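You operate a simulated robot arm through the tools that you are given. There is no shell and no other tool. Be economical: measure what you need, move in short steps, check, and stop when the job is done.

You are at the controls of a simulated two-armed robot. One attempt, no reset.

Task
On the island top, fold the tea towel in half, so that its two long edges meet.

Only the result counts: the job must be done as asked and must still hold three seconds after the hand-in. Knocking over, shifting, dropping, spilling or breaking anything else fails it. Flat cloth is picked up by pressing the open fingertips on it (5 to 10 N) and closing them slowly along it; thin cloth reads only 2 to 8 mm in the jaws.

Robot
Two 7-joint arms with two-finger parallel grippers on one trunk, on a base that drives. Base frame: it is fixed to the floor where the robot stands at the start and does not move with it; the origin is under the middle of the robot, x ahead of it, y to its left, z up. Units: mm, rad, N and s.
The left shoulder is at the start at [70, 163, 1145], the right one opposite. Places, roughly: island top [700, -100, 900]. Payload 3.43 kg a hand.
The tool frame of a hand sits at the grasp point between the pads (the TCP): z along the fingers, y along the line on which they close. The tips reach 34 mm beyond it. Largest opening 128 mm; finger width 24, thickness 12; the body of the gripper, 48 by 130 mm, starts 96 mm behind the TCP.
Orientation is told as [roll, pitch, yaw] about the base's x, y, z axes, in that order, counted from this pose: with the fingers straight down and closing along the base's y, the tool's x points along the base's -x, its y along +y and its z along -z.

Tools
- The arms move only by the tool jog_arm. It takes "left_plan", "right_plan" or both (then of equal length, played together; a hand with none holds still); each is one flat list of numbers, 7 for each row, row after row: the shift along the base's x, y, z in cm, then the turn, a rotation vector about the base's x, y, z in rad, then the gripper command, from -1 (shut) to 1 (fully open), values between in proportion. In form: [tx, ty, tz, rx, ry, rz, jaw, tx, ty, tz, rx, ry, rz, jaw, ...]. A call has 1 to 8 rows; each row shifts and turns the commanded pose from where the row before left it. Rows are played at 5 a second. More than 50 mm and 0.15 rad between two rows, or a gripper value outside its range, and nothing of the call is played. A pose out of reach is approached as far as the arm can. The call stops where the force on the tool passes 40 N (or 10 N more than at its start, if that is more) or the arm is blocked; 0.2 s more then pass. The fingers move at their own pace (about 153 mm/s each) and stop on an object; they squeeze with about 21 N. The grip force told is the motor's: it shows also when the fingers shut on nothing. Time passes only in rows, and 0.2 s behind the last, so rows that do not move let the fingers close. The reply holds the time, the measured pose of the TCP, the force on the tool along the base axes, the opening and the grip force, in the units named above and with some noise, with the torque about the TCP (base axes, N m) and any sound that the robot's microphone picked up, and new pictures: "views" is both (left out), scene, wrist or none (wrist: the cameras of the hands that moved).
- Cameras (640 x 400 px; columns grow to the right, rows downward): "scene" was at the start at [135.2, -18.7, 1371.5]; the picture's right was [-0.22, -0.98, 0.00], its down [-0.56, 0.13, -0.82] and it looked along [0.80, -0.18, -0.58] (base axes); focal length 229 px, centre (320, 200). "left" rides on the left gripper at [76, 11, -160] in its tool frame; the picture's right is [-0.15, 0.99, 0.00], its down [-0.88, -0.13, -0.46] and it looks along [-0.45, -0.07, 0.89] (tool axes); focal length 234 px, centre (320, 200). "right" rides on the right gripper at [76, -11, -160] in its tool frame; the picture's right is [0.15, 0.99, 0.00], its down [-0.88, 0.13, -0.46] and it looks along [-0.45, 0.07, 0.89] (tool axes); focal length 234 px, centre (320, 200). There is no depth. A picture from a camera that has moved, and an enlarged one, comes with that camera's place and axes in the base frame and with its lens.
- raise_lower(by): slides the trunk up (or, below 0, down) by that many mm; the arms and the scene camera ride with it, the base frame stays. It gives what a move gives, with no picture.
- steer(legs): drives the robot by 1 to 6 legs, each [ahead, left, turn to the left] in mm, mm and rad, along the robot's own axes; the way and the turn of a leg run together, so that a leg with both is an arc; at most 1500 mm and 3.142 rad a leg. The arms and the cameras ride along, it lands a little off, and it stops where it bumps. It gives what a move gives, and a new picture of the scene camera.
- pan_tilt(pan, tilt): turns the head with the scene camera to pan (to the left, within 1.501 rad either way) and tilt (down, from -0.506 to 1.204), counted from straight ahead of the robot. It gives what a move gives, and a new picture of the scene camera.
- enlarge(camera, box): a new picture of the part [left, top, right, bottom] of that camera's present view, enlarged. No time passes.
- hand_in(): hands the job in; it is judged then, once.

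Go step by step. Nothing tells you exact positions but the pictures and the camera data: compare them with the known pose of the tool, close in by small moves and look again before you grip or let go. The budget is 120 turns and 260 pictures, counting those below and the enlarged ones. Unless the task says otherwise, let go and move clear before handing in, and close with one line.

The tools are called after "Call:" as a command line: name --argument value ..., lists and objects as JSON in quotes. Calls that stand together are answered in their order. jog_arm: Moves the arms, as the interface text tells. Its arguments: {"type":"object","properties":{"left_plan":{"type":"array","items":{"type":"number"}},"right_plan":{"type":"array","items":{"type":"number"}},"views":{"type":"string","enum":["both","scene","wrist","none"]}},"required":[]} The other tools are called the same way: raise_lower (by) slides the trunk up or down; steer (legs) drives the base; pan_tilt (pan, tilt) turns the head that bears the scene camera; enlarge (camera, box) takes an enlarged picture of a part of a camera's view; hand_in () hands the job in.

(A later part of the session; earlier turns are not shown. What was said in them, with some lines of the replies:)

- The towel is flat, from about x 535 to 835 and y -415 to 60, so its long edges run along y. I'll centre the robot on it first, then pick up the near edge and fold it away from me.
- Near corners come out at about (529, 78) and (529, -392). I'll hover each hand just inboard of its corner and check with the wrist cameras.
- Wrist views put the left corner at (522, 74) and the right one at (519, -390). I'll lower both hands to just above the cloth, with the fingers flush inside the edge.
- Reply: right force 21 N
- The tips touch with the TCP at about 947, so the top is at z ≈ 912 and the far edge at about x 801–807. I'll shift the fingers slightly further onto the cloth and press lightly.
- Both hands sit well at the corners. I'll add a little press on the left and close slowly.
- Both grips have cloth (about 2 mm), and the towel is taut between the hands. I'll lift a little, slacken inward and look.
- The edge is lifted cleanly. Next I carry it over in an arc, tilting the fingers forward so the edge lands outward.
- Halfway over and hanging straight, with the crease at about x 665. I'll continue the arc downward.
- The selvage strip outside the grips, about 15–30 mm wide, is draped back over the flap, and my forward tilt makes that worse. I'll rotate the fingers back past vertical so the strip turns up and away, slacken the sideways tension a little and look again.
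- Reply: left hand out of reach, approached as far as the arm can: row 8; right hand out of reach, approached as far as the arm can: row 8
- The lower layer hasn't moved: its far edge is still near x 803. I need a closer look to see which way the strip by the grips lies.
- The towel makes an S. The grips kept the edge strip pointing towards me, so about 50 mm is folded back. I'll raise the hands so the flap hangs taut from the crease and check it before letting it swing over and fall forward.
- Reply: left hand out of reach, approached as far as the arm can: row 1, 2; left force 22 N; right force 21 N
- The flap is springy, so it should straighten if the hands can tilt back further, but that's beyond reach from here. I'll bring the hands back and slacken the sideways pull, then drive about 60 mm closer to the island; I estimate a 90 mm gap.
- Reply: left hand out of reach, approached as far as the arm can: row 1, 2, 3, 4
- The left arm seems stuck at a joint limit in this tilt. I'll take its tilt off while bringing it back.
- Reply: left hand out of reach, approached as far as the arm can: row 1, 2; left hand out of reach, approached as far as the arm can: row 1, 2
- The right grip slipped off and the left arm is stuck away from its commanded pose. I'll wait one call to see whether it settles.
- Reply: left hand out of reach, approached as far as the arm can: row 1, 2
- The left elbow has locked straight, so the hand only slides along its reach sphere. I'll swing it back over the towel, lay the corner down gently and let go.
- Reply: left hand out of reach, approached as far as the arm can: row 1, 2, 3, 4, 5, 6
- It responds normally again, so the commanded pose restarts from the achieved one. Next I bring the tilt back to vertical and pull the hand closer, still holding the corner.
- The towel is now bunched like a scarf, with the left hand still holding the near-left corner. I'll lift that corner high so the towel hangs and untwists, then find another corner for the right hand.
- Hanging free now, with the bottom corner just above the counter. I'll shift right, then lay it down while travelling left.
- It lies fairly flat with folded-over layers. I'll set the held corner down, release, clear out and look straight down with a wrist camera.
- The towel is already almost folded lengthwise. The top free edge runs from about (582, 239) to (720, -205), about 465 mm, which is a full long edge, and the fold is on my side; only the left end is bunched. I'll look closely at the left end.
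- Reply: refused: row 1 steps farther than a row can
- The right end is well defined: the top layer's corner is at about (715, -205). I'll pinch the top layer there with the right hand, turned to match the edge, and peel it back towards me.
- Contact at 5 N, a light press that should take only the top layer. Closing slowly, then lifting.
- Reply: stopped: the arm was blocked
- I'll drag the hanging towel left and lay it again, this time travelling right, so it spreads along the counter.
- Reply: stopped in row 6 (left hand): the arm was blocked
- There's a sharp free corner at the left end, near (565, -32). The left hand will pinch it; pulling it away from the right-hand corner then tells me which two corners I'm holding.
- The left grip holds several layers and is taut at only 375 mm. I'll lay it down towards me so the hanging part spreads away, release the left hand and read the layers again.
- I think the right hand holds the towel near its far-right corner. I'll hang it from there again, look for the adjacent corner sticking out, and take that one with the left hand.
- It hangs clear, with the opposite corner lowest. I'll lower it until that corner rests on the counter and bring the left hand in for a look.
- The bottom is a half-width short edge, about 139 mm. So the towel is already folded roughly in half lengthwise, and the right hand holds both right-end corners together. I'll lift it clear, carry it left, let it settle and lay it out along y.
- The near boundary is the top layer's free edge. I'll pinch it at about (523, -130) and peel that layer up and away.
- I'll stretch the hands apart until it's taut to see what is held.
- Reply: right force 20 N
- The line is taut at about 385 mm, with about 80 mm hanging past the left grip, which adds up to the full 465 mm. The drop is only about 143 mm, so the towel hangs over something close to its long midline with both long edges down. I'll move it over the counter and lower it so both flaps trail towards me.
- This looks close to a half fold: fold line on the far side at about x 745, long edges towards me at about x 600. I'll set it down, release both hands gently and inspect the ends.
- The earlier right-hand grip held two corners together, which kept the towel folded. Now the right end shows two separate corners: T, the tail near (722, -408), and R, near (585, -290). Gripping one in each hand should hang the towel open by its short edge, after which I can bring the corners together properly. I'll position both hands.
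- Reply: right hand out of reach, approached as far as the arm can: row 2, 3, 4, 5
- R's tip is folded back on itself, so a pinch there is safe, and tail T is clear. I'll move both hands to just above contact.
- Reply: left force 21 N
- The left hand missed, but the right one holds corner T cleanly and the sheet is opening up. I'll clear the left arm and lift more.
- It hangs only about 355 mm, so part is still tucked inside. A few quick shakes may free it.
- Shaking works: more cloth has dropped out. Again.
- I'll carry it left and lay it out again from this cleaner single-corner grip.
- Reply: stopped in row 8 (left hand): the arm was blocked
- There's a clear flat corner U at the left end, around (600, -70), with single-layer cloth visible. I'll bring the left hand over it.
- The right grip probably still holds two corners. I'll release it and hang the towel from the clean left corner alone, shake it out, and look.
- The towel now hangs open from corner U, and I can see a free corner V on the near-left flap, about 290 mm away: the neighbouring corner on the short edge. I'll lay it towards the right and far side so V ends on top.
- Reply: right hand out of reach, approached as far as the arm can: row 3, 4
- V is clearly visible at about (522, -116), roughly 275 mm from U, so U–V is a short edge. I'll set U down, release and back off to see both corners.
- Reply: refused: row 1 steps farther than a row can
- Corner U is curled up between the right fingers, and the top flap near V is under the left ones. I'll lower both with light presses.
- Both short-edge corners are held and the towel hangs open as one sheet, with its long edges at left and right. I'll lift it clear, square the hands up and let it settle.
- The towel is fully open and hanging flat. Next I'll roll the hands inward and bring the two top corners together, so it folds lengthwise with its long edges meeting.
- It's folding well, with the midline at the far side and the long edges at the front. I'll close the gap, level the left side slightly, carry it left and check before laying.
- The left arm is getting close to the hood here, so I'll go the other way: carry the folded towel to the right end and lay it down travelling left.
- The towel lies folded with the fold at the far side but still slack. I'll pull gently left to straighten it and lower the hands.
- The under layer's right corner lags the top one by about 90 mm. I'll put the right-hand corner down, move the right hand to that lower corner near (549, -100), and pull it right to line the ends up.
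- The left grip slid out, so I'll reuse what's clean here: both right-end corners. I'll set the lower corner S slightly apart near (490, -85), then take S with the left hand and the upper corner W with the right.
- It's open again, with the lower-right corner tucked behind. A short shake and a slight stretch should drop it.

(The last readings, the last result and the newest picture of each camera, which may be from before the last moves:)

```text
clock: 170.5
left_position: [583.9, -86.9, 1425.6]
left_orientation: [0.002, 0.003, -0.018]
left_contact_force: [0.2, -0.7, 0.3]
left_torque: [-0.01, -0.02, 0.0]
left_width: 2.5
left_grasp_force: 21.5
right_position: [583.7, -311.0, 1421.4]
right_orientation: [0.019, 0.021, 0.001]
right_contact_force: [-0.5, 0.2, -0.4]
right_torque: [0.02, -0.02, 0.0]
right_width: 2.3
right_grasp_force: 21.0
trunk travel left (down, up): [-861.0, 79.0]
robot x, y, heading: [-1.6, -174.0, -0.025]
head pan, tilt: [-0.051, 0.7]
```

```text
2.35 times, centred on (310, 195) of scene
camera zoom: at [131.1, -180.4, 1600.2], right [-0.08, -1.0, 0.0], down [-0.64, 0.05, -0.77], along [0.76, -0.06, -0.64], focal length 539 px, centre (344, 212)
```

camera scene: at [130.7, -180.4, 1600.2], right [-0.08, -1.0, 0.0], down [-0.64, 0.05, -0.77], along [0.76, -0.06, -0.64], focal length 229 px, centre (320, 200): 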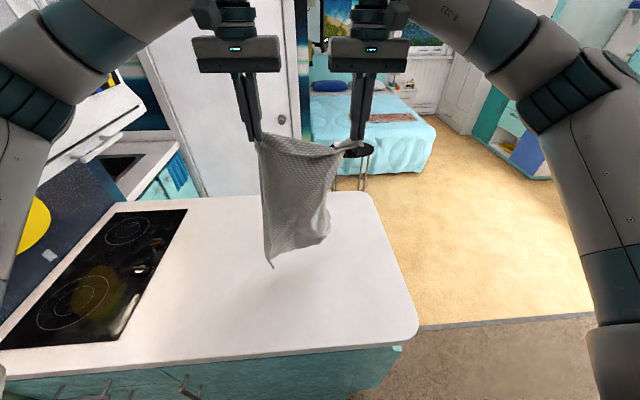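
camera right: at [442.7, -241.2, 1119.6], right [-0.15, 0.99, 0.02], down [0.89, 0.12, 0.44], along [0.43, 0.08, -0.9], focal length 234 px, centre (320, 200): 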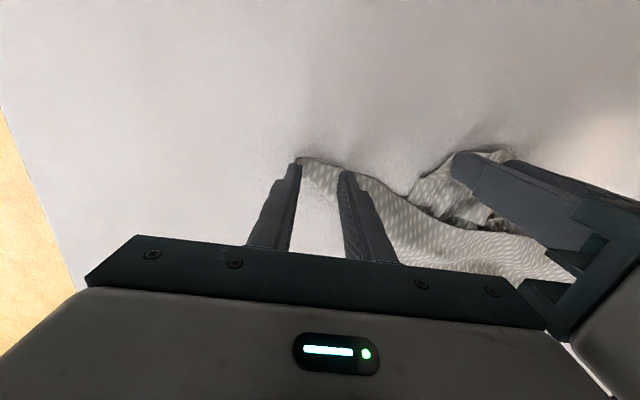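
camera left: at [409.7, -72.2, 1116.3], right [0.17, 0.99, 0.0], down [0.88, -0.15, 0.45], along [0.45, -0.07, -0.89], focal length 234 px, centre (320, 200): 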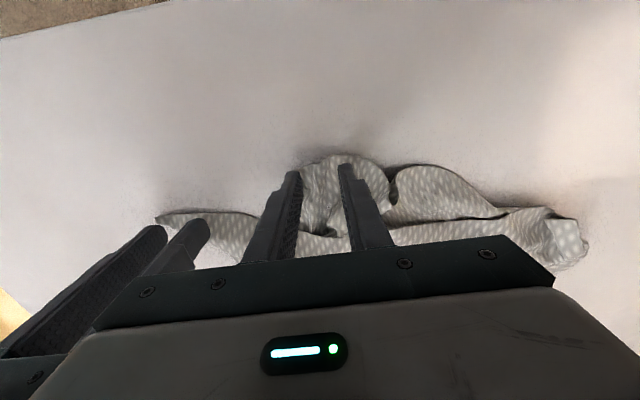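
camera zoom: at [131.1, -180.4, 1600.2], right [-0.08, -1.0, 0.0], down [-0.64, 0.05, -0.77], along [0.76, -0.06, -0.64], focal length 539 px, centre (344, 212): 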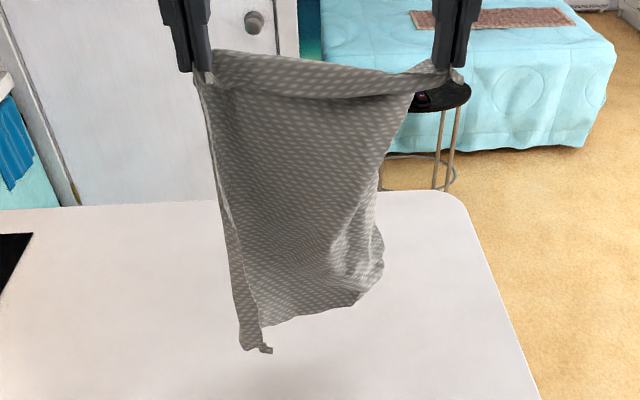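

Nearly there. To unfold that tucked corner I'll touch the bottom edge to the counter and drag it while moving away, so the tucked flap trails out, then lift again.

Call:
jog_arm --left_plan '[-3, 0, -3.7, 0, 0, 0, -1, -3, 0, -3.7, 0, 0, 0, -1, -2.5, 0, -3.7, 0, 0, 0, -1, 4.7, 0, -1.5, 0, 0, 0, -1, 4.7, 0, -1.5, 0, 0, 0, -1, 4.7, 0, -1.5, 0, 0, 0, -1, 4.7, 0, -1, 0, 0, 0, -1, 4.7, 0, 0, 0, 0, 0, -1]' --right_plan '[-3, 0, -3.7, 0, 0, 0, -1, -3, 0, -3.7, 0, 0, 0, -1, -2.5, 0, -3.7, 0, 0, 0, -1, 4.7, 0, -1.5, 0, 0, 0, -1, 4.7, 0, -1.5, 0, 0, 0, -1, 4.7, 0, -1.5, 0, 0, 0, -1, 4.7, 0, -1, 0, 0, 0, -1, 4.7, 0, 0, 0, 0, 0, -1]' --views "scene"

Call:
jog_arm --left_plan '[-1.7, 0, 4.5, 0, 0, 0, -1, -1.7, 0, 4.5, 0, 0, 0, -1, -1.7, 0, 4.5, 0, 0, 0, -1, -1.7, 0, 4, 0, 0, 0, -1, -1.5, 0, 1, 0, 0, 0, -1, -1.5, 0, 0, 0, 0, 0, -1, 0, 0, 0, 0, 0, 0, -1, 0, 0, 0, 0, 0, 0, -1]' --right_plan '[-1.7, 0, 4.5, 0, 0, 0, -1, -1.7, 0, 4.5, 0, 0, 0, -1, -1.7, 0, 4.5, 0, 0, 0, -1, -1.7, 0, 4, 0, 0, 0, -1, -1.5, 0, 1, 0, 0, 0, -1, -1.5, 0, 0, 0, 0, 0, -1, 0, 0, 0, 0, 0, 0, -1, 0, 0, 0, 0, 0, 0, -1]' --views "none"

Call:
enlarge --camera "scene" --box '[210, 110, 410, 280]'

```text
clock: 172.3
left_position: [740.7, -82.4, 1253.9]
left_orientation: [0.002, 0.007, -0.019]
left_contact_force: [-0.3, 0.7, 0.1]
left_torque: [-0.01, 0.01, 0.0]
left_width: 2.5
left_grasp_force: 21.1
right_position: [734.4, -309.9, 1249.6]
right_orientation: [0.021, 0.027, 0.001]
right_contact_force: [-0.1, -0.4, 0.0]
right_torque: [0.01, 0.01, 0.01]
right_width: 2.3
right_grasp_force: 21.2
trunk travel left (down, up): [-861.0, 79.0]
robot x, y, heading: [0.2, -178.8, -0.026]
head pan, tilt: [-0.051, 0.7]
camera scene: at [136.3, -180.5, 1599.6], right [-0.08, -1.0, 0.0], down [-0.64, 0.05, -0.76], along [0.76, -0.06, -0.65], focal length 229 px, centre (320, 200)
```

scene: 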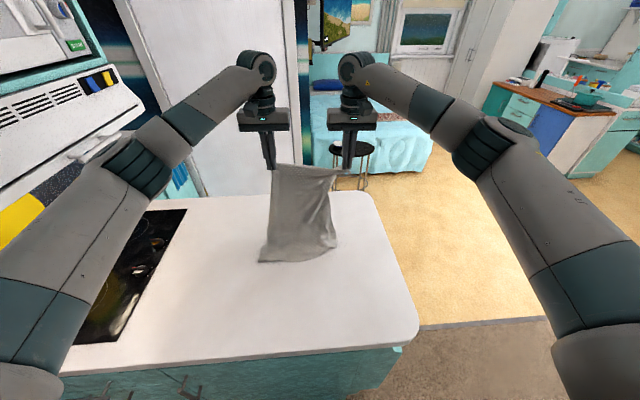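

```text
clock: 174.1
left_position: [641.6, -83.0, 1440.0]
left_orientation: [0.003, 0.006, -0.019]
left_contact_force: [-0.2, 0.3, -0.2]
left_torque: [-0.06, 0.01, -0.05]
left_width: 2.4
left_grasp_force: 21.2
right_position: [634.6, -310.5, 1439.3]
right_orientation: [0.02, 0.024, 0.0]
right_contact_force: [-0.9, 1.0, 0.2]
right_torque: [0.02, 0.02, -0.02]
right_width: 2.0
right_grasp_force: 21.1
trunk travel left (down, up): [-861.0, 79.0]
robot x, y, heading: [-5.2, -171.8, -0.022]
head pan, tilt: [-0.051, 0.7]
```

```text
2.35 times, centred on (310, 195) of scene
camera zoom: at [133.3, -180.3, 1600.0], right [-0.08, -1.0, 0.0], down [-0.64, 0.05, -0.76], along [0.76, -0.06, -0.64], focal length 539 px, centre (344, 212)
```

zoom: 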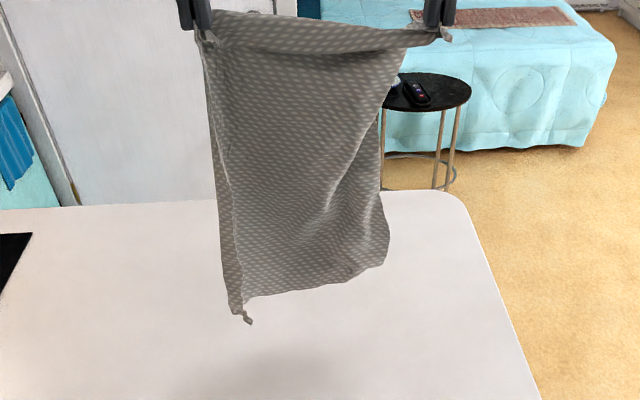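

Nearly all of it has dropped open. Now I bring the corners together while moving towards the right end.

Call:
jog_arm --left_plan '[-1, -3.2, -0.3, -0.12, 0, 0, -1, -1, -3.2, -0.3, -0.12, 0, 0, -1, -1, -3.2, -0.3, -0.12, 0, 0, -1, -1, -3.2, -0.3, -0.12, 0, 0, -1, -1, -3.2, -0.3, -0.12, 0, 0, -1, 0, -3.1, 0, 0, 0, 0, -1, 0, -3.1, 0, 0, 0, 0, -1, 0, -3.1, 0, 0, 0, 0, -1]' --right_plan '[-1, -0.4, -0.3, 0.12, 0, 0, -1, -1, -0.4, -0.3, 0.12, 0, 0, -1, -1, -0.4, -0.3, 0.12, 0, 0, -1, -1, -0.4, -0.3, 0.12, 0, 0, -1, -1, -0.4, -0.3, 0.12, 0, 0, -1, 0, -2.1, 0, 0, 0, 0, -1, 0, -2.1, 0, 0, 0, 0, -1, 0, -2.1, 0, 0, 0, 0, -1]' --views "none"

Call:
jog_arm --left_plan '[0, 0, 0, 0, 0, 0, -1, 0, 0, 0, 0, 0, 0, -1, 0, 0, 0, 0, 0, 0, -1, 0, 0, 0, 0, 0, 0, -1]' --right_plan '[0, 0, 0, 0, 0, 0, -1, 0, 0, 0, 0, 0, 0, -1, 0, 0, 0, 0, 0, 0, -1, 0, 0, 0, 0, 0, 0, -1]' --views "none"

Call:
enlarge --camera "scene" --box '[270, 110, 470, 290]'

```text
clock: 175.9
left_position: [588.5, -337.9, 1423.8]
left_orientation: [-0.597, -0.007, -0.015]
left_contact_force: [0.6, -0.5, -1.0]
left_torque: [0.08, 0.01, 0.0]
left_width: 2.3
left_grasp_force: 21.3
right_position: [585.3, -397.0, 1422.9]
right_orientation: [0.624, 0.02, 0.014]
right_contact_force: [0.1, -0.5, -0.5]
right_torque: [-0.01, -0.01, -0.01]
right_width: 2.2
right_grasp_force: 21.5
trunk travel left (down, up): [-861.0, 79.0]
robot x, y, heading: [-3.6, -173.7, -0.025]
head pan, tilt: [-0.051, 0.7]
```

```text
clock: 176.9
left_position: [588.1, -335.3, 1424.5]
left_orientation: [-0.598, -0.006, -0.018]
left_contact_force: [-0.4, 0.2, -0.6]
left_torque: [0.06, -0.02, -0.01]
left_width: 2.3
left_grasp_force: 21.4
right_position: [585.3, -395.0, 1423.0]
right_orientation: [0.62, 0.019, 0.014]
right_contact_force: [0.5, 0.4, -0.8]
right_torque: [-0.02, 0.01, -0.01]
right_width: 2.3
right_grasp_force: 20.8
trunk travel left (down, up): [-861.0, 79.0]
robot x, y, heading: [-2.2, -175.5, -0.026]
head pan, tilt: [-0.051, 0.7]
```

```text
2.22 times, centred on (370, 200) of scene
camera zoom: at [133.1, -180.3, 1600.0], right [-0.08, -1.0, 0.0], down [-0.64, 0.05, -0.76], along [0.76, -0.06, -0.64], focal length 509 px, centre (209, 200)
```

zoom: 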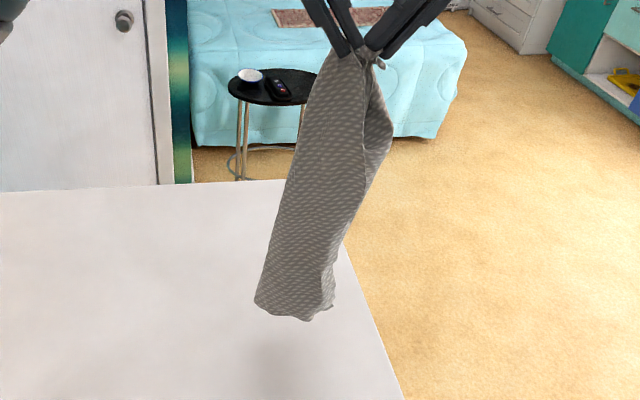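

Clean and well aligned. Now I lay it leftwards along an arc that keeps it taut.

Call:
jog_arm --left_plan '[0, 0, -3.2, 0, 0, 0, -1, 0, 0.5, -3.2, 0, 0, 0, -1, 0, 4.5, -1.75, 0, 0, 0, -1, 0, 4.5, -1.75, 0, 0, 0, -1, 0, 3.75, -2.5, 0, 0, 0, -1, 0, 3.75, -2.5, 0, 0, 0, -1, 0, 3.5, -3, 0, 0, 0, -1, 0, 3.5, -3, 0, 0, 0, -1]' --right_plan '[0, 0, -3.2, 0, 0, 0, -1, 0, 0.5, -3.2, 0, 0, 0, -1, 0, 4.5, -1.75, 0, 0, 0, -1, 0, 4.5, -1.75, 0, 0, 0, -1, 0, 3.75, -2.5, 0, 0, 0, -1, 0, 3.75, -2.5, 0, 0, 0, -1, 0, 3.5, -3, 0, 0, 0, -1, 0, 3.5, -3, 0, 0, 0, -1]' --views "none"

Call:
jog_arm --left_plan '[0, 3.25, -3.5, 0, 0, 0, -1, 0, 3.25, -3.5, 0, 0, 0, -1, 0, 3, -4, 0, 0, 0, -1, 0, 3, -4, 0, 0, 0, -1, 0, 2.25, -3.5, 0, 0, 0, -1, 0, 2.25, -3.5, 0, 0, 0, -1, 0, 2.5, -2.5, 0, 0, 0, -1, 0, 0, 0, 0, 0, 0, -1]' --right_plan '[0, 3.25, -3.5, 0, 0, 0, -1, 0, 3.25, -3.5, 0, 0, 0, -1, 0, 3, -4, 0, 0, 0, -1, 0, 3, -4, 0, 0, 0, -1, 0, 2.25, -3.5, 0, 0, 0, -1, 0, 2.25, -3.5, 0, 0, 0, -1, 0, 2.5, -2.5, 0, 0, 0, -1, 0, 0, 0, 0, 0, 0, -1]' --views "none"

Call:
enlarge --camera "scene" --box '[200, 200, 400, 320]'

```text
clock: 178.7
left_position: [588.5, -89.9, 1214.0]
left_orientation: [-0.601, -0.007, -0.018]
left_contact_force: [-0.5, 6.4, 3.8]
left_torque: [0.06, 0.01, 0.0]
left_width: 2.4
left_grasp_force: 21.3
right_position: [591.8, -148.9, 1212.4]
right_orientation: [0.615, 0.021, 0.01]
right_contact_force: [1.5, -5.9, -4.1]
right_torque: [-0.31, 0.03, -0.06]
right_width: 2.4
right_grasp_force: 21.2
trunk travel left (down, up): [-861.0, 79.0]
robot x, y, heading: [-1.2, -172.3, -0.03]
head pan, tilt: [-0.051, 0.7]
```

```text
clock: 180.5
left_position: [588.8, 101.0, 972.0]
left_orientation: [-0.6, -0.007, -0.017]
left_contact_force: [-0.6, 0.1, -0.2]
left_torque: [0.04, -0.01, 0.02]
left_width: 2.4
left_grasp_force: 21.0
right_position: [584.6, 41.5, 969.8]
right_orientation: [0.623, 0.02, 0.014]
right_contact_force: [-0.4, -0.3, 1.2]
right_torque: [-0.05, -0.01, 0.07]
right_width: 2.3
right_grasp_force: 20.8
trunk travel left (down, up): [-861.0, 79.0]
robot x, y, heading: [-2.4, -173.4, -0.031]
head pan, tilt: [-0.051, 0.7]
```

```text
3.20 times, centred on (300, 260) of scene
camera zoom: at [133.0, -181.9, 1600.0], right [-0.08, -1.0, 0.0], down [-0.64, 0.05, -0.76], along [0.76, -0.06, -0.64], focal length 733 px, centre (384, 8)
```

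zoom: 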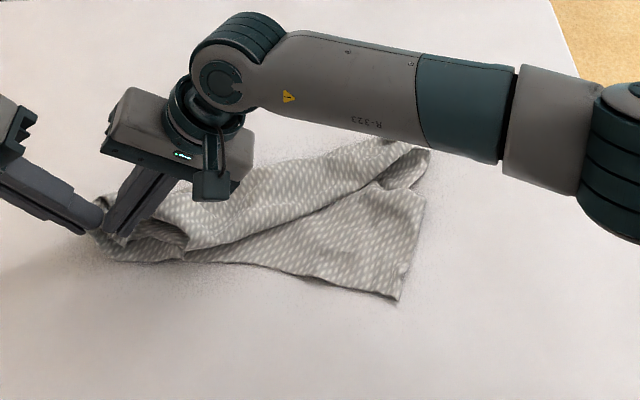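

Much better: the under layer is flat and straight. Only the top layer's right end is swung back to the far side, around (640, -230). I'll set the right hand's corner down and go there to look.

Call:
jog_arm --left_plan '[0, 0, -1.0, 0, 0, 0, -1, 0, 0, 0, 0, 0, 0, -1, 0, 0, 0, 0, 0, 0, -1, 0, 0, 0, 0, 0, 0, -1, 0, 0, 0, 0, 0, 0, -1, 0, 0, 0, 0, 0, 0, -1, 0, 0, 0, 0, 0, 0, -1, 0, 0, 0, 0, 0, 0, -1]' --right_plan '[0, 0, -1.0, 0, 0, 0, -1, 0, 0, 0, 0, 0, 0, -0.7, 0, 0, 0, 0, 0, 0, -0.5, 0, -1, 3, 0, 0, 0, -0.5, 0, -3.5, 3, -0.12, 0, 0, -0.5, 0, -4, 2.5, -0.12, 0, 0, -0.5, 0, -4.8, 0, -0.12, 0, 0, -0.5, 0, -4.8, 0, -0.12, 0, 0, -0.5]' --views "none"

Call:
jog_arm --right_plan '[1, -4.5, 0, -0.12, 0, 0, -0.5, 1, -4, -1, 0, 0, 0, -0.5, 0.5, 0, -2, 0, 0, 0, -0.5, 0, 0, -1, 0, 0, 0, -0.5]' --views "none"

Call:
enlarge --camera "right" --box '[120, 50, 560, 300]'

Call:
enlarge --camera "scene" --box '[200, 200, 400, 320]'

```text
clock: 181.4
left_position: [591.5, 99.5, 968.7]
left_orientation: [-0.606, -0.013, -0.019]
left_contact_force: [2.0, 10.8, -1.4]
left_torque: [0.27, -0.01, 0.16]
left_width: 2.4
left_grasp_force: 21.3
right_position: [586.7, 31.7, 963.0]
right_orientation: [0.603, 0.023, 0.007]
right_contact_force: [-1.7, -12.1, 1.0]
right_torque: [-0.13, 0.03, -0.06]
right_width: 27.0
right_grasp_force: 0.0
trunk travel left (down, up): [-861.0, 79.0]
robot x, y, heading: [-3.5, -174.1, -0.026]
head pan, tilt: [-0.051, 0.7]
stopped in row 4 (left hand): the force on the tool passed its limit (the readings are from after the stop); the commanded pose is now the measured one
```

```text
clock: 182.2
left_position: [587.5, 95.9, 969.6]
left_orientation: [-0.613, -0.015, -0.022]
left_contact_force: [-0.1, -3.3, 0.1]
left_torque: [-0.02, 0.02, -0.04]
left_width: 2.4
left_grasp_force: 20.8
right_position: [608.5, -44.1, 955.2]
right_orientation: [0.504, 0.015, 0.009]
right_contact_force: [-3.4, -1.9, 20.9]
right_torque: [-0.16, -0.07, -0.01]
right_width: 26.8
right_grasp_force: 0.0
trunk travel left (down, up): [-861.0, 79.0]
robot x, y, heading: [-6.2, -176.2, -0.028]
head pan, tilt: [-0.051, 0.7]
stopped in row 3 (right hand): the force on the tool passed its limit (the readings are from after the stop); the commanded pose is now the measured one
```

```text
1.45 times, centred on (340, 175) of right
camera zoom: at [533.9, -131.8, 1091.0], right [-0.15, 0.87, 0.48], down [0.89, -0.1, 0.45], along [0.44, 0.49, -0.75], focal length 341 px, centre (291, 236)
```

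zoom: 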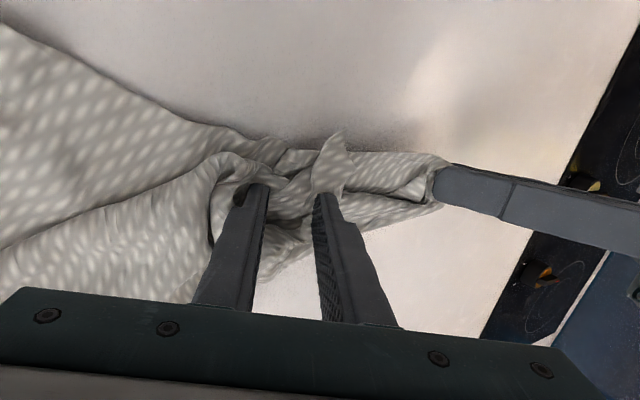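

```text
3.20 times, centred on (300, 260) of scene
camera zoom: at [129.5, -180.8, 1600.5], right [-0.08, -1.0, 0.0], down [-0.64, 0.05, -0.77], along [0.76, -0.06, -0.64], focal length 733 px, centre (384, 8)
```

zoom: 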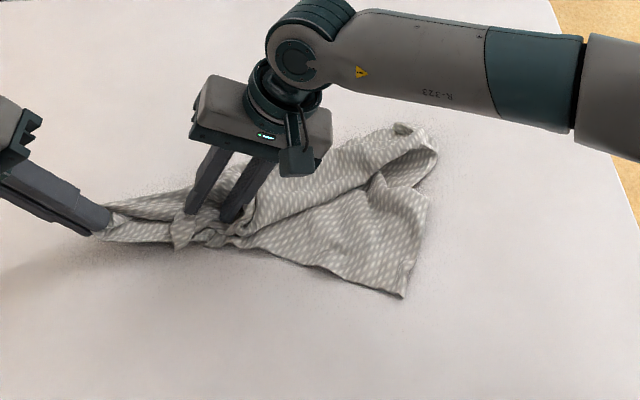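

The open fingers touched the left gripper and the stop left the right tips dragging the cloth. Corner U is standing right between the right fingers, so I'll ease off, regrip it and bring it back left.

Call:
jog_arm --right_plan '[0, 0, 0.4, 0, 0, 0, -0.6, 0, 0, 0, 0, 0, 0, -0.75, 0, 0, 0, 0, 0, 0, -1, 0, 0, 0, 0, 0, 0, -1, 0, 1.5, 1, 0, 0, 0, -1, -0.7, 2.2, 0.5, 0, 0, 0, -1, -0.7, 2.2, 0, 0, 0, 0, -1, -0.8, 2.2, 0, 0, 0, 0, -1]' --views "none"

Call:
enlarge --camera "scene" --box '[200, 200, 400, 320]'

```text
clock: 184.0
left_position: [589.3, 98.1, 968.1]
left_orientation: [-0.613, -0.013, -0.023]
left_contact_force: [-1.1, -0.4, 0.5]
left_torque: [0.04, 0.0, 0.0]
left_width: 2.3
left_grasp_force: 21.5
right_position: [585.9, 37.0, 969.3]
right_orientation: [0.496, 0.018, 0.009]
right_contact_force: [0.1, -0.9, -1.1]
right_torque: [0.01, -0.03, 0.02]
right_width: 0.2
right_grasp_force: 20.5
trunk travel left (down, up): [-861.0, 79.0]
robot x, y, heading: [-3.9, -170.9, -0.026]
head pan, tilt: [-0.051, 0.7]
```

```text
3.20 times, centred on (300, 260) of scene
camera zoom: at [132.8, -178.9, 1600.1], right [-0.08, -1.0, 0.0], down [-0.64, 0.05, -0.76], along [0.76, -0.06, -0.64], focal length 733 px, centre (384, 8)
```

zoom: 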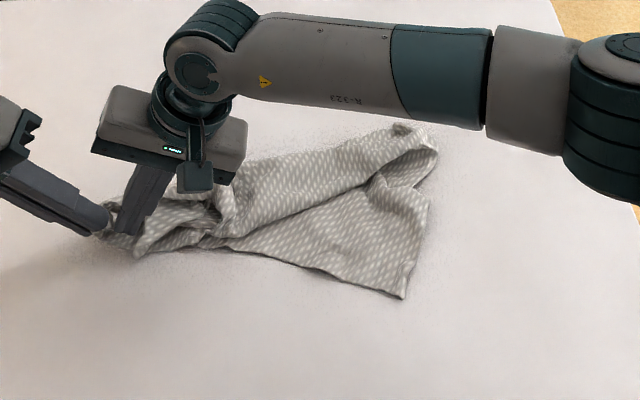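

Call:
jog_arm --right_plan '[0, -1, 4, -0.12, 0, 0, -0.4, 0, -2, 4, -0.12, 0, 0, -0.4, 0, -4.5, 1, -0.12, 0, 0, -0.4, 0, -4.8, 0, -0.12, 0, 0, -0.4, 0.5, -4.8, 0, 0, 0, 0, -0.4, 1, -4.5, 0, 0, 0, 0, -0.4, 1, -4.5, -1, 0, 0, 0, -0.4, 1, -2, -3, 0, 0, 0, -0.4]' --views "none"

Call:
enlarge --camera "scene" --box '[200, 200, 400, 320]'

Call:
enlarge --camera "right" --box '[120, 50, 560, 300]'

```text
clock: 185.8
left_position: [589.2, 96.7, 967.7]
left_orientation: [-0.613, -0.013, -0.022]
left_contact_force: [0.3, 0.1, -0.4]
left_torque: [0.02, 0.04, 0.02]
left_width: 2.8
left_grasp_force: 20.6
right_position: [621.2, -244.4, 1017.1]
right_orientation: [0.02, 0.021, 0.001]
right_contact_force: [-0.2, -0.6, 0.1]
right_torque: [0.03, 0.02, -0.02]
right_width: 38.5
right_grasp_force: 0.1
trunk travel left (down, up): [-861.0, 79.0]
robot x, y, heading: [-1.9, -171.3, -0.022]
head pan, tilt: [-0.051, 0.7]
```

```text
3.20 times, centred on (300, 260) of scene
camera zoom: at [134.0, -181.1, 1600.0], right [-0.08, -1.0, 0.0], down [-0.64, 0.05, -0.76], along [0.76, -0.06, -0.64], focal length 733 px, centre (384, 8)
```

zoom: 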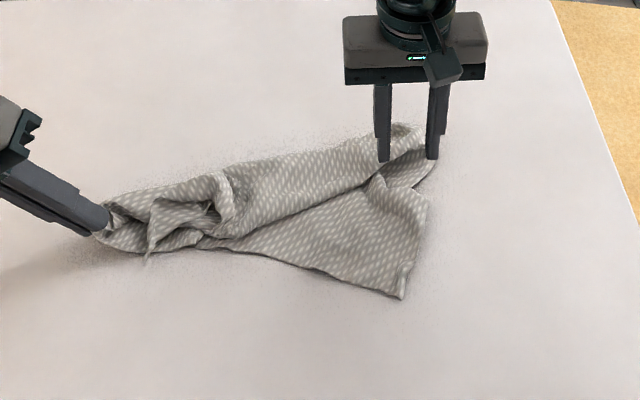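

```text
1.45 times, centred on (340, 175) of right
camera zoom: at [549.3, -259.2, 1178.4], right [-0.15, 0.99, 0.02], down [0.89, 0.12, 0.44], along [0.43, 0.08, -0.9], focal length 341 px, centre (291, 236)
```

zoom: 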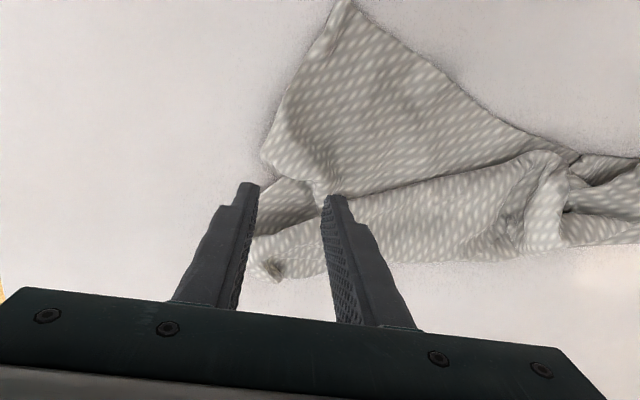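

The under layer's long edge is straight and clean from the left grip to a sharp corner B near (506, -225). New plan: take B with the right hand, hang the whole towel by this long edge, and then fold it as I lay it down. I'll move to B with the hand turned to match the edge.

Call:
jog_arm --right_plan '[-2.3, 1.1, 0, 0, 0, -0.0875, -0.56, -2.3, 1.1, 0, 0, 0, -0.0875, -0.56, -2.3, 1.1, -1, 0, 0, -0.0875, -0.56, -2.4, 1.0, -2, 0, 0, -0.0875, -0.56, 0, 0, -2.8, 0, 0, 0, -0.56, 0, 0, 0, 0, 0, 0, -0.56]' --views "none"

Call:
enlarge --camera "right" --box '[200, 60, 440, 210]'

```text
clock: 187.2
left_position: [590.2, 98.0, 967.8]
left_orientation: [-0.611, -0.014, -0.021]
left_contact_force: [-0.1, -0.7, 0.2]
left_torque: [0.01, 0.0, 0.02]
left_width: 2.6
left_grasp_force: 21.2
right_position: [528.6, -199.7, 960.6]
right_orientation: [0.017, 0.021, -0.352]
right_contact_force: [0.5, -0.4, -0.9]
right_torque: [0.0, 0.0, -0.02]
right_width: 28.1
right_grasp_force: 0.0
trunk travel left (down, up): [-861.0, 79.0]
robot x, y, heading: [-3.2, -170.4, -0.027]
head pan, tilt: [-0.051, 0.7]
```

```text
2.67 times, centred on (320, 135) of right
camera zoom: at [454.8, -189.3, 1121.9], right [0.2, 0.98, 0.02], down [0.88, -0.19, 0.44], along [0.43, -0.07, -0.9], focal length 624 px, centre (320, 373)
```

zoom: 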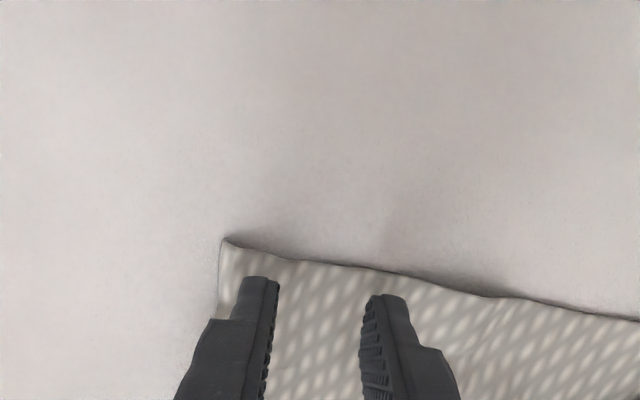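

Call:
jog_arm --right_plan '[0, 0, -0.8, 0, 0, 0, -0.56, 0, 0, -0.5, 0, 0, 0, -0.56, 0, 0, 0, 0, 0, 0, -0.56]' --views "none"

```text
clock: 188.0
left_position: [589.1, 96.7, 968.1]
left_orientation: [-0.61, -0.014, -0.023]
left_contact_force: [-1.3, -0.3, 0.0]
left_torque: [0.01, -0.01, 0.0]
left_width: 2.8
left_grasp_force: 20.4
right_position: [527.7, -199.0, 948.9]
right_orientation: [0.017, 0.02, -0.349]
right_contact_force: [-0.1, -0.6, 0.5]
right_torque: [0.01, -0.02, -0.01]
right_width: 28.0
right_grasp_force: 0.0
trunk travel left (down, up): [-861.0, 79.0]
robot x, y, heading: [-0.6, -171.5, -0.026]
head pan, tilt: [-0.051, 0.7]
```

Call:
jog_arm --right_plan '[0, 0, -0.33, 0, 0, 0, -0.56, 0, 0, 0, 0, 0, 0, -0.62, 0, 0, 0, 0, 0, 0, -0.69, 0, 0, 0, 0, 0, 0, -0.76, 0, 0, 0, 0, 0, 0, -0.83, 0, 0, 0, 0, 0, 0, -0.9, 0, 0, 0, 0, 0, 0, -1, 0, 0, 0, 0, 0, 0, -1]' --views "none"

Call:
jog_arm --left_plan '[0, 0, 4, 0.12, 0, 0, -1, 0, 0, 4.5, 0.12, 0, 0, -1, -0.5, 0, 4.5, 0.12, 0, 0, -1, -0.5, 0, 4.5, 0.12, 0, 0, -1, -0.5, 0, 4.5, 0.12, 0, 0, -1, -0.5, 0, 4.5, 0, 0, 0, -1, -0.5, 0, 4.5, 0, 0, 0, -1, 0, 0, 0, 0, 0, 0, -1]' --right_plan '[0, 0, 4, 0, 0, 0.07, -1, 0, -0.8, 4.5, 0, 0, 0.07, -1, 0.5, -0.8, 4.5, 0, 0, 0.07, -1, 0.5, -0.8, 4.5, 0, 0, 0.07, -1, 0.5, -0.8, 4.5, 0, 0, 0.07, -1, 0.5, -0.8, 4.5, 0, 0, 0, -1, 0.5, -0.8, 4.5, 0, 0, 0, -1, 0, 0, 2, 0, 0, 0, -1]' --views "scene"

Call:
enlarge --camera "scene" --box '[190, 160, 410, 310]'

```text
clock: 189.8
left_position: [589.7, 97.2, 967.2]
left_orientation: [-0.61, -0.015, -0.023]
left_contact_force: [-0.4, -0.5, -0.1]
left_torque: [-0.01, 0.03, -0.01]
left_width: 2.6
left_grasp_force: 21.6
right_position: [526.7, -200.3, 945.0]
right_orientation: [0.017, 0.021, -0.35]
right_contact_force: [-0.3, -0.3, 4.1]
right_torque: [-0.06, -0.01, -0.03]
right_width: 2.3
right_grasp_force: 21.3
trunk travel left (down, up): [-861.0, 79.0]
robot x, y, heading: [-1.1, -172.0, -0.023]
head pan, tilt: [-0.051, 0.7]
```

```text
clock: 191.4
left_position: [520.4, 90.7, 1147.0]
left_orientation: [-0.024, 0.25, -0.049]
left_contact_force: [0.9, -11.3, 3.4]
left_torque: [-0.42, -0.03, 0.08]
left_width: 2.8
left_grasp_force: 20.6
right_position: [551.7, -241.3, 1241.0]
right_orientation: [0.022, 0.023, 0.004]
right_contact_force: [-2.7, 10.3, -3.3]
right_torque: [0.37, 0.08, -0.04]
right_width: 2.2
right_grasp_force: 20.5
trunk travel left (down, up): [-861.0, 79.0]
robot x, y, heading: [-3.7, -177.6, -0.03]
head pan, tilt: [-0.051, 0.7]
stopped in row 7 (left hand): the arm was blocked; the commanded pose is now the measured one
camera scene: at [132.1, -177.4, 1601.0], right [-0.08, -1.0, 0.0], down [-0.64, 0.05, -0.76], along [0.76, -0.06, -0.65], focal length 229 px, centre (320, 200)
```

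scene: 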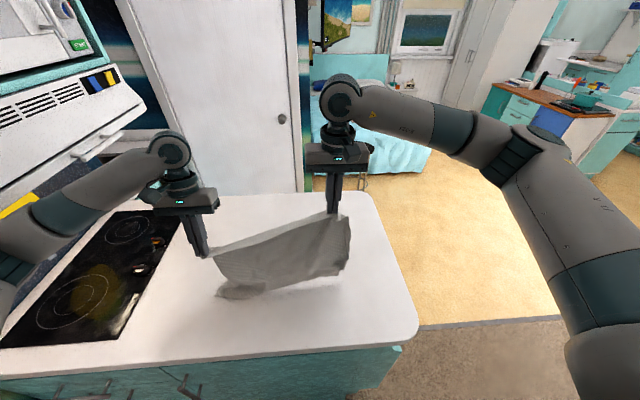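

```text
2.67 times, centred on (300, 235) of scene
camera zoom: at [132.1, -177.4, 1601.0], right [-0.08, -1.0, 0.0], down [-0.64, 0.05, -0.76], along [0.76, -0.06, -0.65], focal length 611 px, centre (373, 107)
```

zoom: 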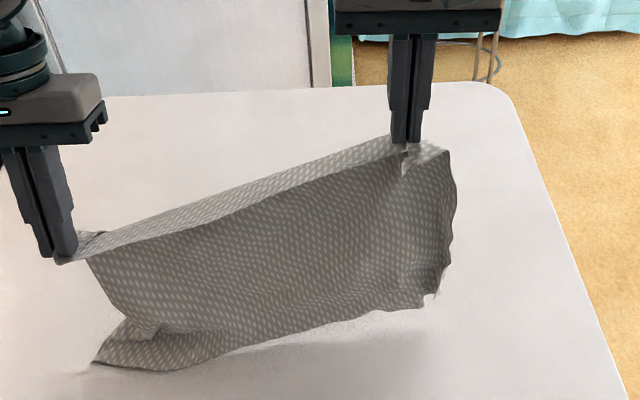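

The towel now hangs fully open from its long edge. The left arm is blocked near the hood, so I'll shift everything right and level the hands.

Call:
jog_arm --left_plan '[0.5, -2.3, 0.4, 0, -0.0625, 0, -1, 0.5, -2.3, 0.4, 0, -0.0625, 0, -1, 0.5, -2.3, 0.4, 0, -0.0625, 0, -1, 0.5, -2.3, 0.4, 0, -0.0625, 0.03, -1, 0, 0, 2.7, 0, 0, 0, -1, 0, 0, 2.7, 0, 0, 0, -1, 0, 0, 2.7, 0, 0, 0, -1, 0, 0, 0, 0, 0, 0, -1]' --right_plan '[-0.3, -2.2, 0, 0, 0, 0, -1, -0.3, -2.2, 0, 0, 0, 0, -1, -0.3, -2.2, 0, 0, 0, 0, -1, -0.3, -2.2, 0, 0, 0, 0, -1, 0, -0.2, 0, 0, 0, 0, -1, 0, -0.2, 0, 0, 0, 0, -1, 0, -0.2, 0, 0, 0, 0, -1, 0, 0, 0, 0, 0, 0, -1]' --views "none"

Call:
enlarge --camera "scene" --box '[210, 150, 430, 310]'

```text
clock: 193.4
left_position: [522.8, -0.0, 1200.3]
left_orientation: [-0.01, 0.107, -0.016]
left_contact_force: [0.0, -1.9, 1.3]
left_torque: [-0.14, 0.01, 0.01]
left_width: 2.3
left_grasp_force: 20.7
right_position: [538.8, -337.1, 1242.8]
right_orientation: [0.021, 0.022, 0.003]
right_contact_force: [0.1, 2.1, -0.6]
right_torque: [0.1, 0.02, -0.02]
right_width: 2.0
right_grasp_force: 21.1
trunk travel left (down, up): [-861.0, 79.0]
robot x, y, heading: [-4.4, -178.7, -0.024]
head pan, tilt: [-0.051, 0.7]
stopped in row 8 (left hand): the arm was blocked; the commanded pose is now the measured one
```

```text
2.50 times, centred on (320, 230) of scene
camera zoom: at [131.8, -178.9, 1602.1], right [-0.08, -1.0, 0.0], down [-0.64, 0.05, -0.76], along [0.76, -0.06, -0.65], focal length 572 px, centre (320, 125)
```

zoom: 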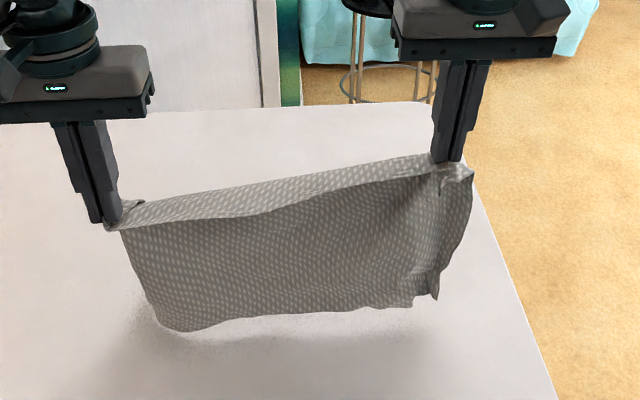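

Left is at its limit upward, but the bottom edge already rests on the counter at x ≈ 540, which is enough. Now I lay the lower half away from me by moving out and down, up to the future crease at x ≈ 683.

Call:
jog_arm --left_plan '[3.2, 0, -2.3, 0, -0.02, 0, -1, 3.2, 0, -2.3, 0, -0.02, 0, -1, 3.2, 0, -2.3, 0, -0.02, 0, -1, 3.3, 0, -2.3, 0, -0.02, 0, -1, 3.3, 0, -2.3, 0, -0.02, 0, -1, 0, 0, 0, 0, 0, 0, -1]' --right_plan '[2.9, 0, -3.2, 0, 0, 0, -1, 2.9, 0, -3.2, 0, 0, 0, -1, 2.9, 0, -3.2, 0, 0, 0, -1, 2.9, 0, -3.2, 0, 0, 0, -1, 2.9, 0, -3.2, 0, 0, 0, -1, 0, 0, 0, 0, 0, 0, -1]' --views "none"

Call:
enlarge --camera "scene" --box '[210, 170, 430, 310]'

```text
clock: 194.8
left_position: [690.1, -0.8, 1085.4]
left_orientation: [-0.003, -0.007, -0.013]
left_contact_force: [-0.4, -2.0, 0.4]
left_torque: [-0.06, 0.0, -0.03]
left_width: 2.7
left_grasp_force: 21.1
right_position: [678.3, -339.4, 1082.3]
right_orientation: [0.021, 0.019, 0.004]
right_contact_force: [0.4, 0.7, 0.1]
right_torque: [0.01, 0.0, 0.02]
right_width: 1.9
right_grasp_force: 21.4
trunk travel left (down, up): [-861.0, 79.0]
robot x, y, heading: [-5.5, -177.0, -0.029]
head pan, tilt: [-0.051, 0.7]
```

```text
2.86 times, centred on (320, 240) of scene
camera zoom: at [129.0, -183.5, 1600.2], right [-0.08, -1.0, 0.0], down [-0.64, 0.05, -0.77], along [0.76, -0.06, -0.64], focal length 654 px, centre (320, 86)
```

zoom: 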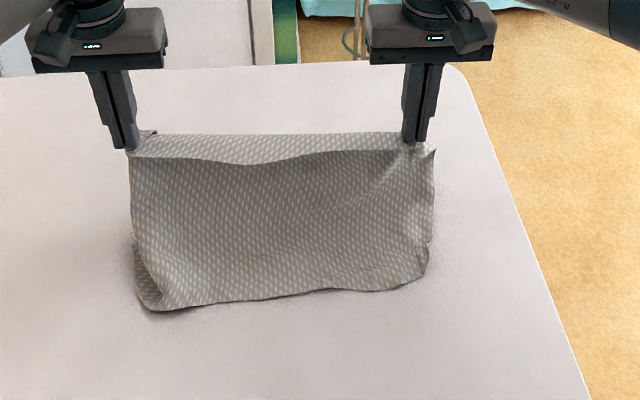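

Excellent: the lower half is flat, with its long edge at x ≈ 558, and the top edge is held above the crease line. Now I bring the held edge back over towards me to meet it.

Call:
jog_arm --left_plan '[-3.5, 0, -1, 0, 0, 0, -1, -3.5, 0, -2.5, 0, 0, 0, -1, -2.5, 0, -3.5, 0, 0, 0, -1, -1.7, 0, -3.3, 0, 0, 0, -1, 0, 0, 0, 0, 0, 0, -1]' --right_plan '[-2.7, 0, -1, 0, 0, 0, -1, -3.2, 0, -2.5, 0, 0, 0, -1, -2.5, 0, -3.5, 0, 0, 0, -1, -1.7, 0, -3.3, 0, 0, 0, -1, 0, 0, 0, 0, 0, 0, -1]' --views "wrist"

Call:
enlarge --camera "scene" --box '[210, 180, 430, 310]'

```text
clock: 196.0
left_position: [575.8, -2.7, 985.5]
left_orientation: [-0.005, -0.006, -0.012]
left_contact_force: [0.4, -1.3, 0.2]
left_torque: [-0.11, -0.01, -0.01]
left_width: 2.3
left_grasp_force: 20.9
right_position: [581.0, -340.8, 979.1]
right_orientation: [0.024, 0.021, 0.002]
right_contact_force: [-0.1, 1.7, -0.4]
right_torque: [0.06, -0.01, -0.03]
right_width: 2.4
right_grasp_force: 20.7
trunk travel left (down, up): [-861.0, 79.0]
robot x, y, heading: [-2.7, -174.7, -0.029]
head pan, tilt: [-0.051, 0.7]
camera right: at [508.0, -356.7, 1139.3], right [-0.15, 0.99, 0.03], down [0.89, 0.12, 0.44], along [0.43, 0.09, -0.9], focal length 234 px, centre (320, 200)
camera left: at [498.0, 10.7, 1146.6], right [0.16, 0.99, 0.0], down [0.88, -0.14, 0.46], along [0.46, -0.08, -0.89], focal length 234 px, centre (320, 200)
```

right: 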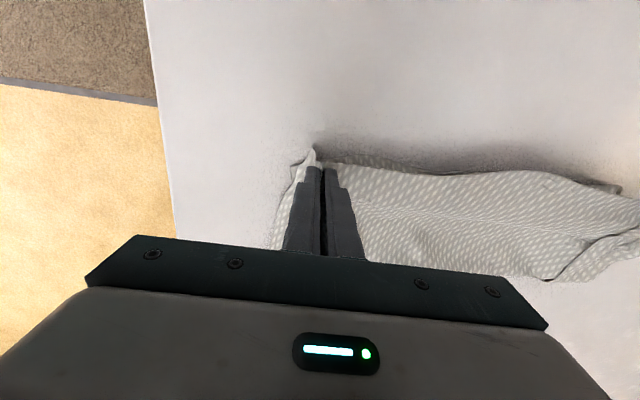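
left: 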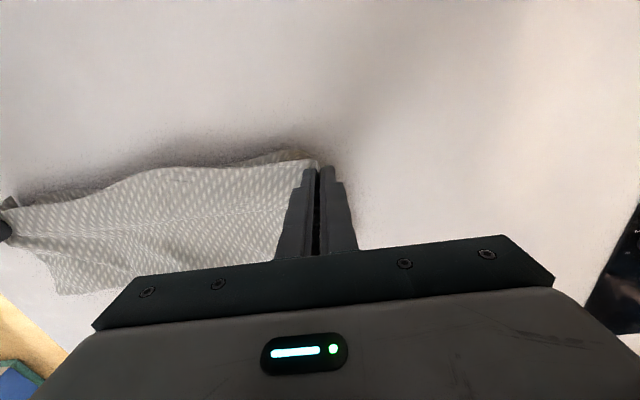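

```text
2.91 times, centred on (320, 245) of scene
camera zoom: at [130.0, -183.9, 1600.1], right [-0.08, -1.0, 0.0], down [-0.64, 0.05, -0.76], along [0.76, -0.06, -0.64], focal length 666 px, centre (320, 69)
```

zoom: 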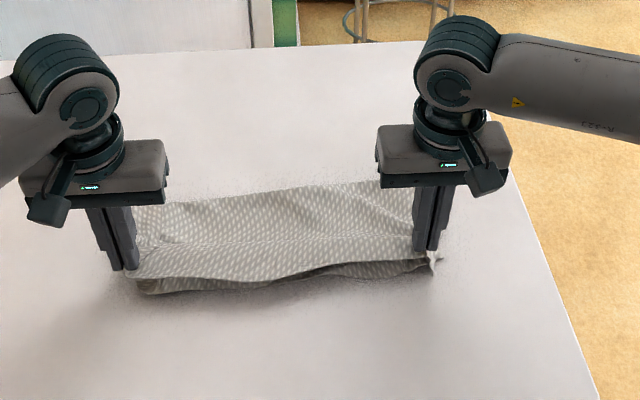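

The edges are nearly on top of each other: lower edge at x ≈ 565, held edge just above it. I'll lower straight down, release slowly and lift clear.

Call:
jog_arm --left_plan '[-0.2, 0, -1.7, 0, 0, 0, -1, 0, 0, -1.6, 0, 0, 0, -1, 0, 0, 0, 0, 0, 0, -0.85, 0, 0, 0, 0, 0, 0, -0.7, 0, 0, 0, 0, 0, 0, -0.6, 0, 0, 2, 0, 0, 0, -0.6, 0, 0, 4, 0, 0, 0, -0.6, 0, 2, 4, 0, 0, 0, -0.6]' --right_plan '[-0.4, 0, -1.4, 0, 0, 0, -1, 0, 0, -1.3, 0, 0, 0, -1, 0, 0, 0, 0, 0, 0, -0.85, 0, 0, 0, 0, 0, 0, -0.7, 0, 0, 0, 0, 0, 0, -0.6, 0, 0, 2, 0, 0, 0, -0.6, 0, 0, 4, 0, 0, 0, -0.6, 0, -2, 4, 0, 0, 0, -0.6]' --views "wrist"

Call:
enlarge --camera "scene" --box '[220, 200, 420, 310]'

```text
clock: 197.8
left_position: [570.7, 16.3, 1056.8]
left_orientation: [-0.004, -0.008, -0.013]
left_contact_force: [-1.2, -0.3, -0.2]
left_torque: [-0.01, -0.06, -0.03]
left_width: 25.5
left_grasp_force: 0.1
right_position: [574.8, -361.1, 1047.5]
right_orientation: [0.023, 0.021, 0.001]
right_contact_force: [-0.2, -0.3, -0.7]
right_torque: [-0.02, 0.0, -0.02]
right_width: 25.4
right_grasp_force: 0.1
trunk travel left (down, up): [-861.0, 79.0]
robot x, y, heading: [-2.1, -176.3, -0.028]
head pan, tilt: [-0.051, 0.7]
camera right: at [502.8, -377.7, 1208.8], right [-0.15, 0.99, 0.03], down [0.89, 0.12, 0.44], along [0.43, 0.09, -0.9], focal length 234 px, centre (320, 200)
camera left: at [493.0, 28.4, 1217.0], right [0.16, 0.99, 0.0], down [0.88, -0.14, 0.46], along [0.46, -0.08, -0.89], focal length 234 px, centre (320, 200)
```

right: 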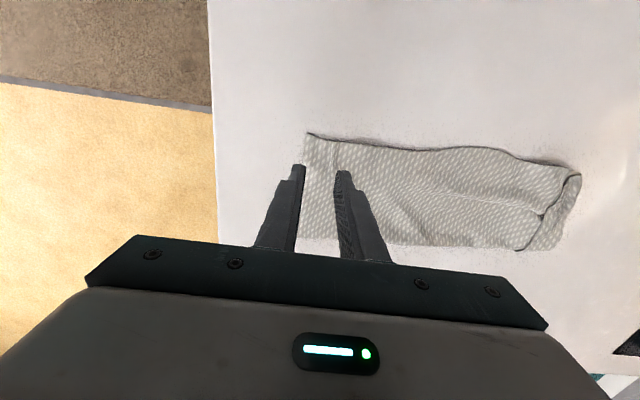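
left: 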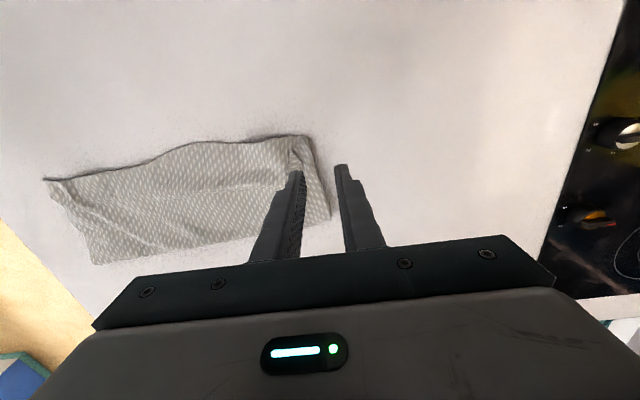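

```text
3.20 times, centred on (320, 255) of scene
camera zoom: at [128.5, -183.9, 1600.0], right [-0.08, -1.0, 0.0], down [-0.64, 0.05, -0.77], along [0.76, -0.06, -0.64], focal length 733 px, centre (320, 24)
```

zoom: 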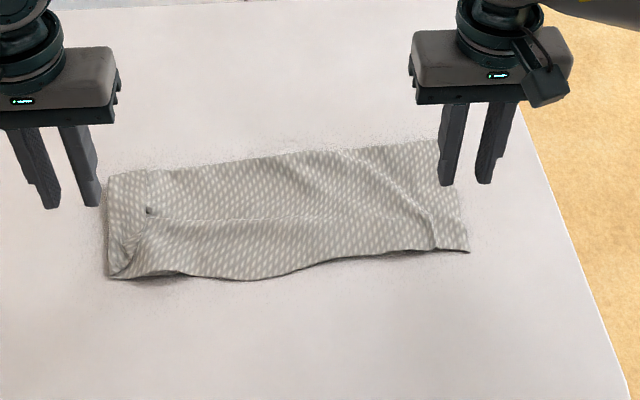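

The towel is folded flat in half with its long edges together. Only the left end of the top layer looks slightly turned in; I'll take a close look.

Call:
enlarge --camera "left" --box '[220, 110, 380, 230]'

Call:
enlarge --camera "scene" --box '[245, 240, 305, 280]'

```text
3.33 times, centred on (300, 170) of left
camera zoom: at [493.0, 28.4, 1217.0], right [0.16, 0.99, 0.0], down [0.88, -0.14, 0.46], along [0.46, -0.08, -0.89], focal length 781 px, centre (387, 300)
```

zoom: 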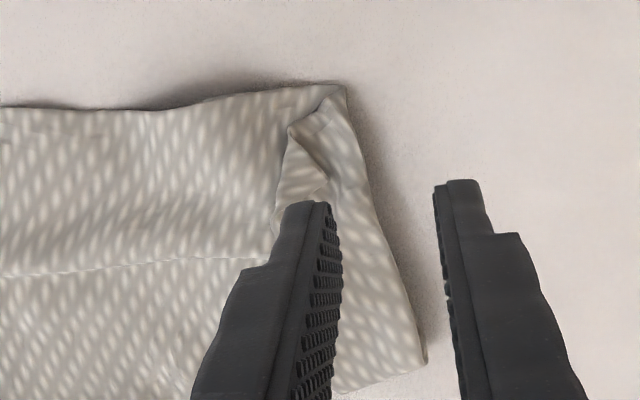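

```text
10.00 times, centred on (275, 260) of scene
camera zoom: at [128.5, -183.9, 1600.0], right [-0.08, -1.0, 0.0], down [-0.64, 0.05, -0.77], along [0.76, -0.06, -0.64], focal length 2290 px, centre (770, -400)
```

zoom: 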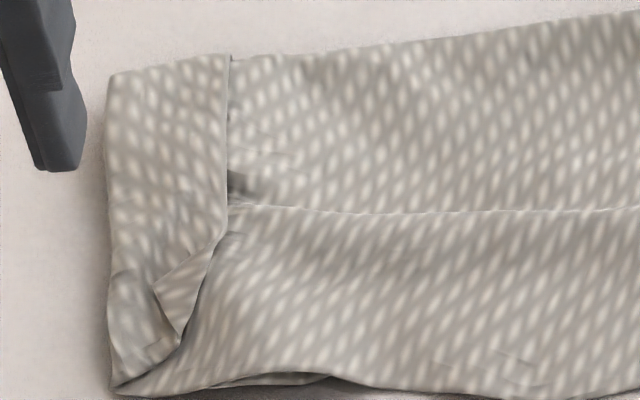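

The towel is folded in half lengthwise with its long edges together, both hands are open and clear above it, and nothing else is touched. There is a narrow turned-over cuff, about 40 mm, at the left end, which I'm leaving because disturbing it could undo the fold. Handing in.

Call:
hand_in

```text
The job is handed in.
```

I folded the tea towel in half on the island top so that its two long edges meet, and handed it in. A cuff about 40 mm wide at the left end is still turned over; I left it because fixing it risked undoing the fold.
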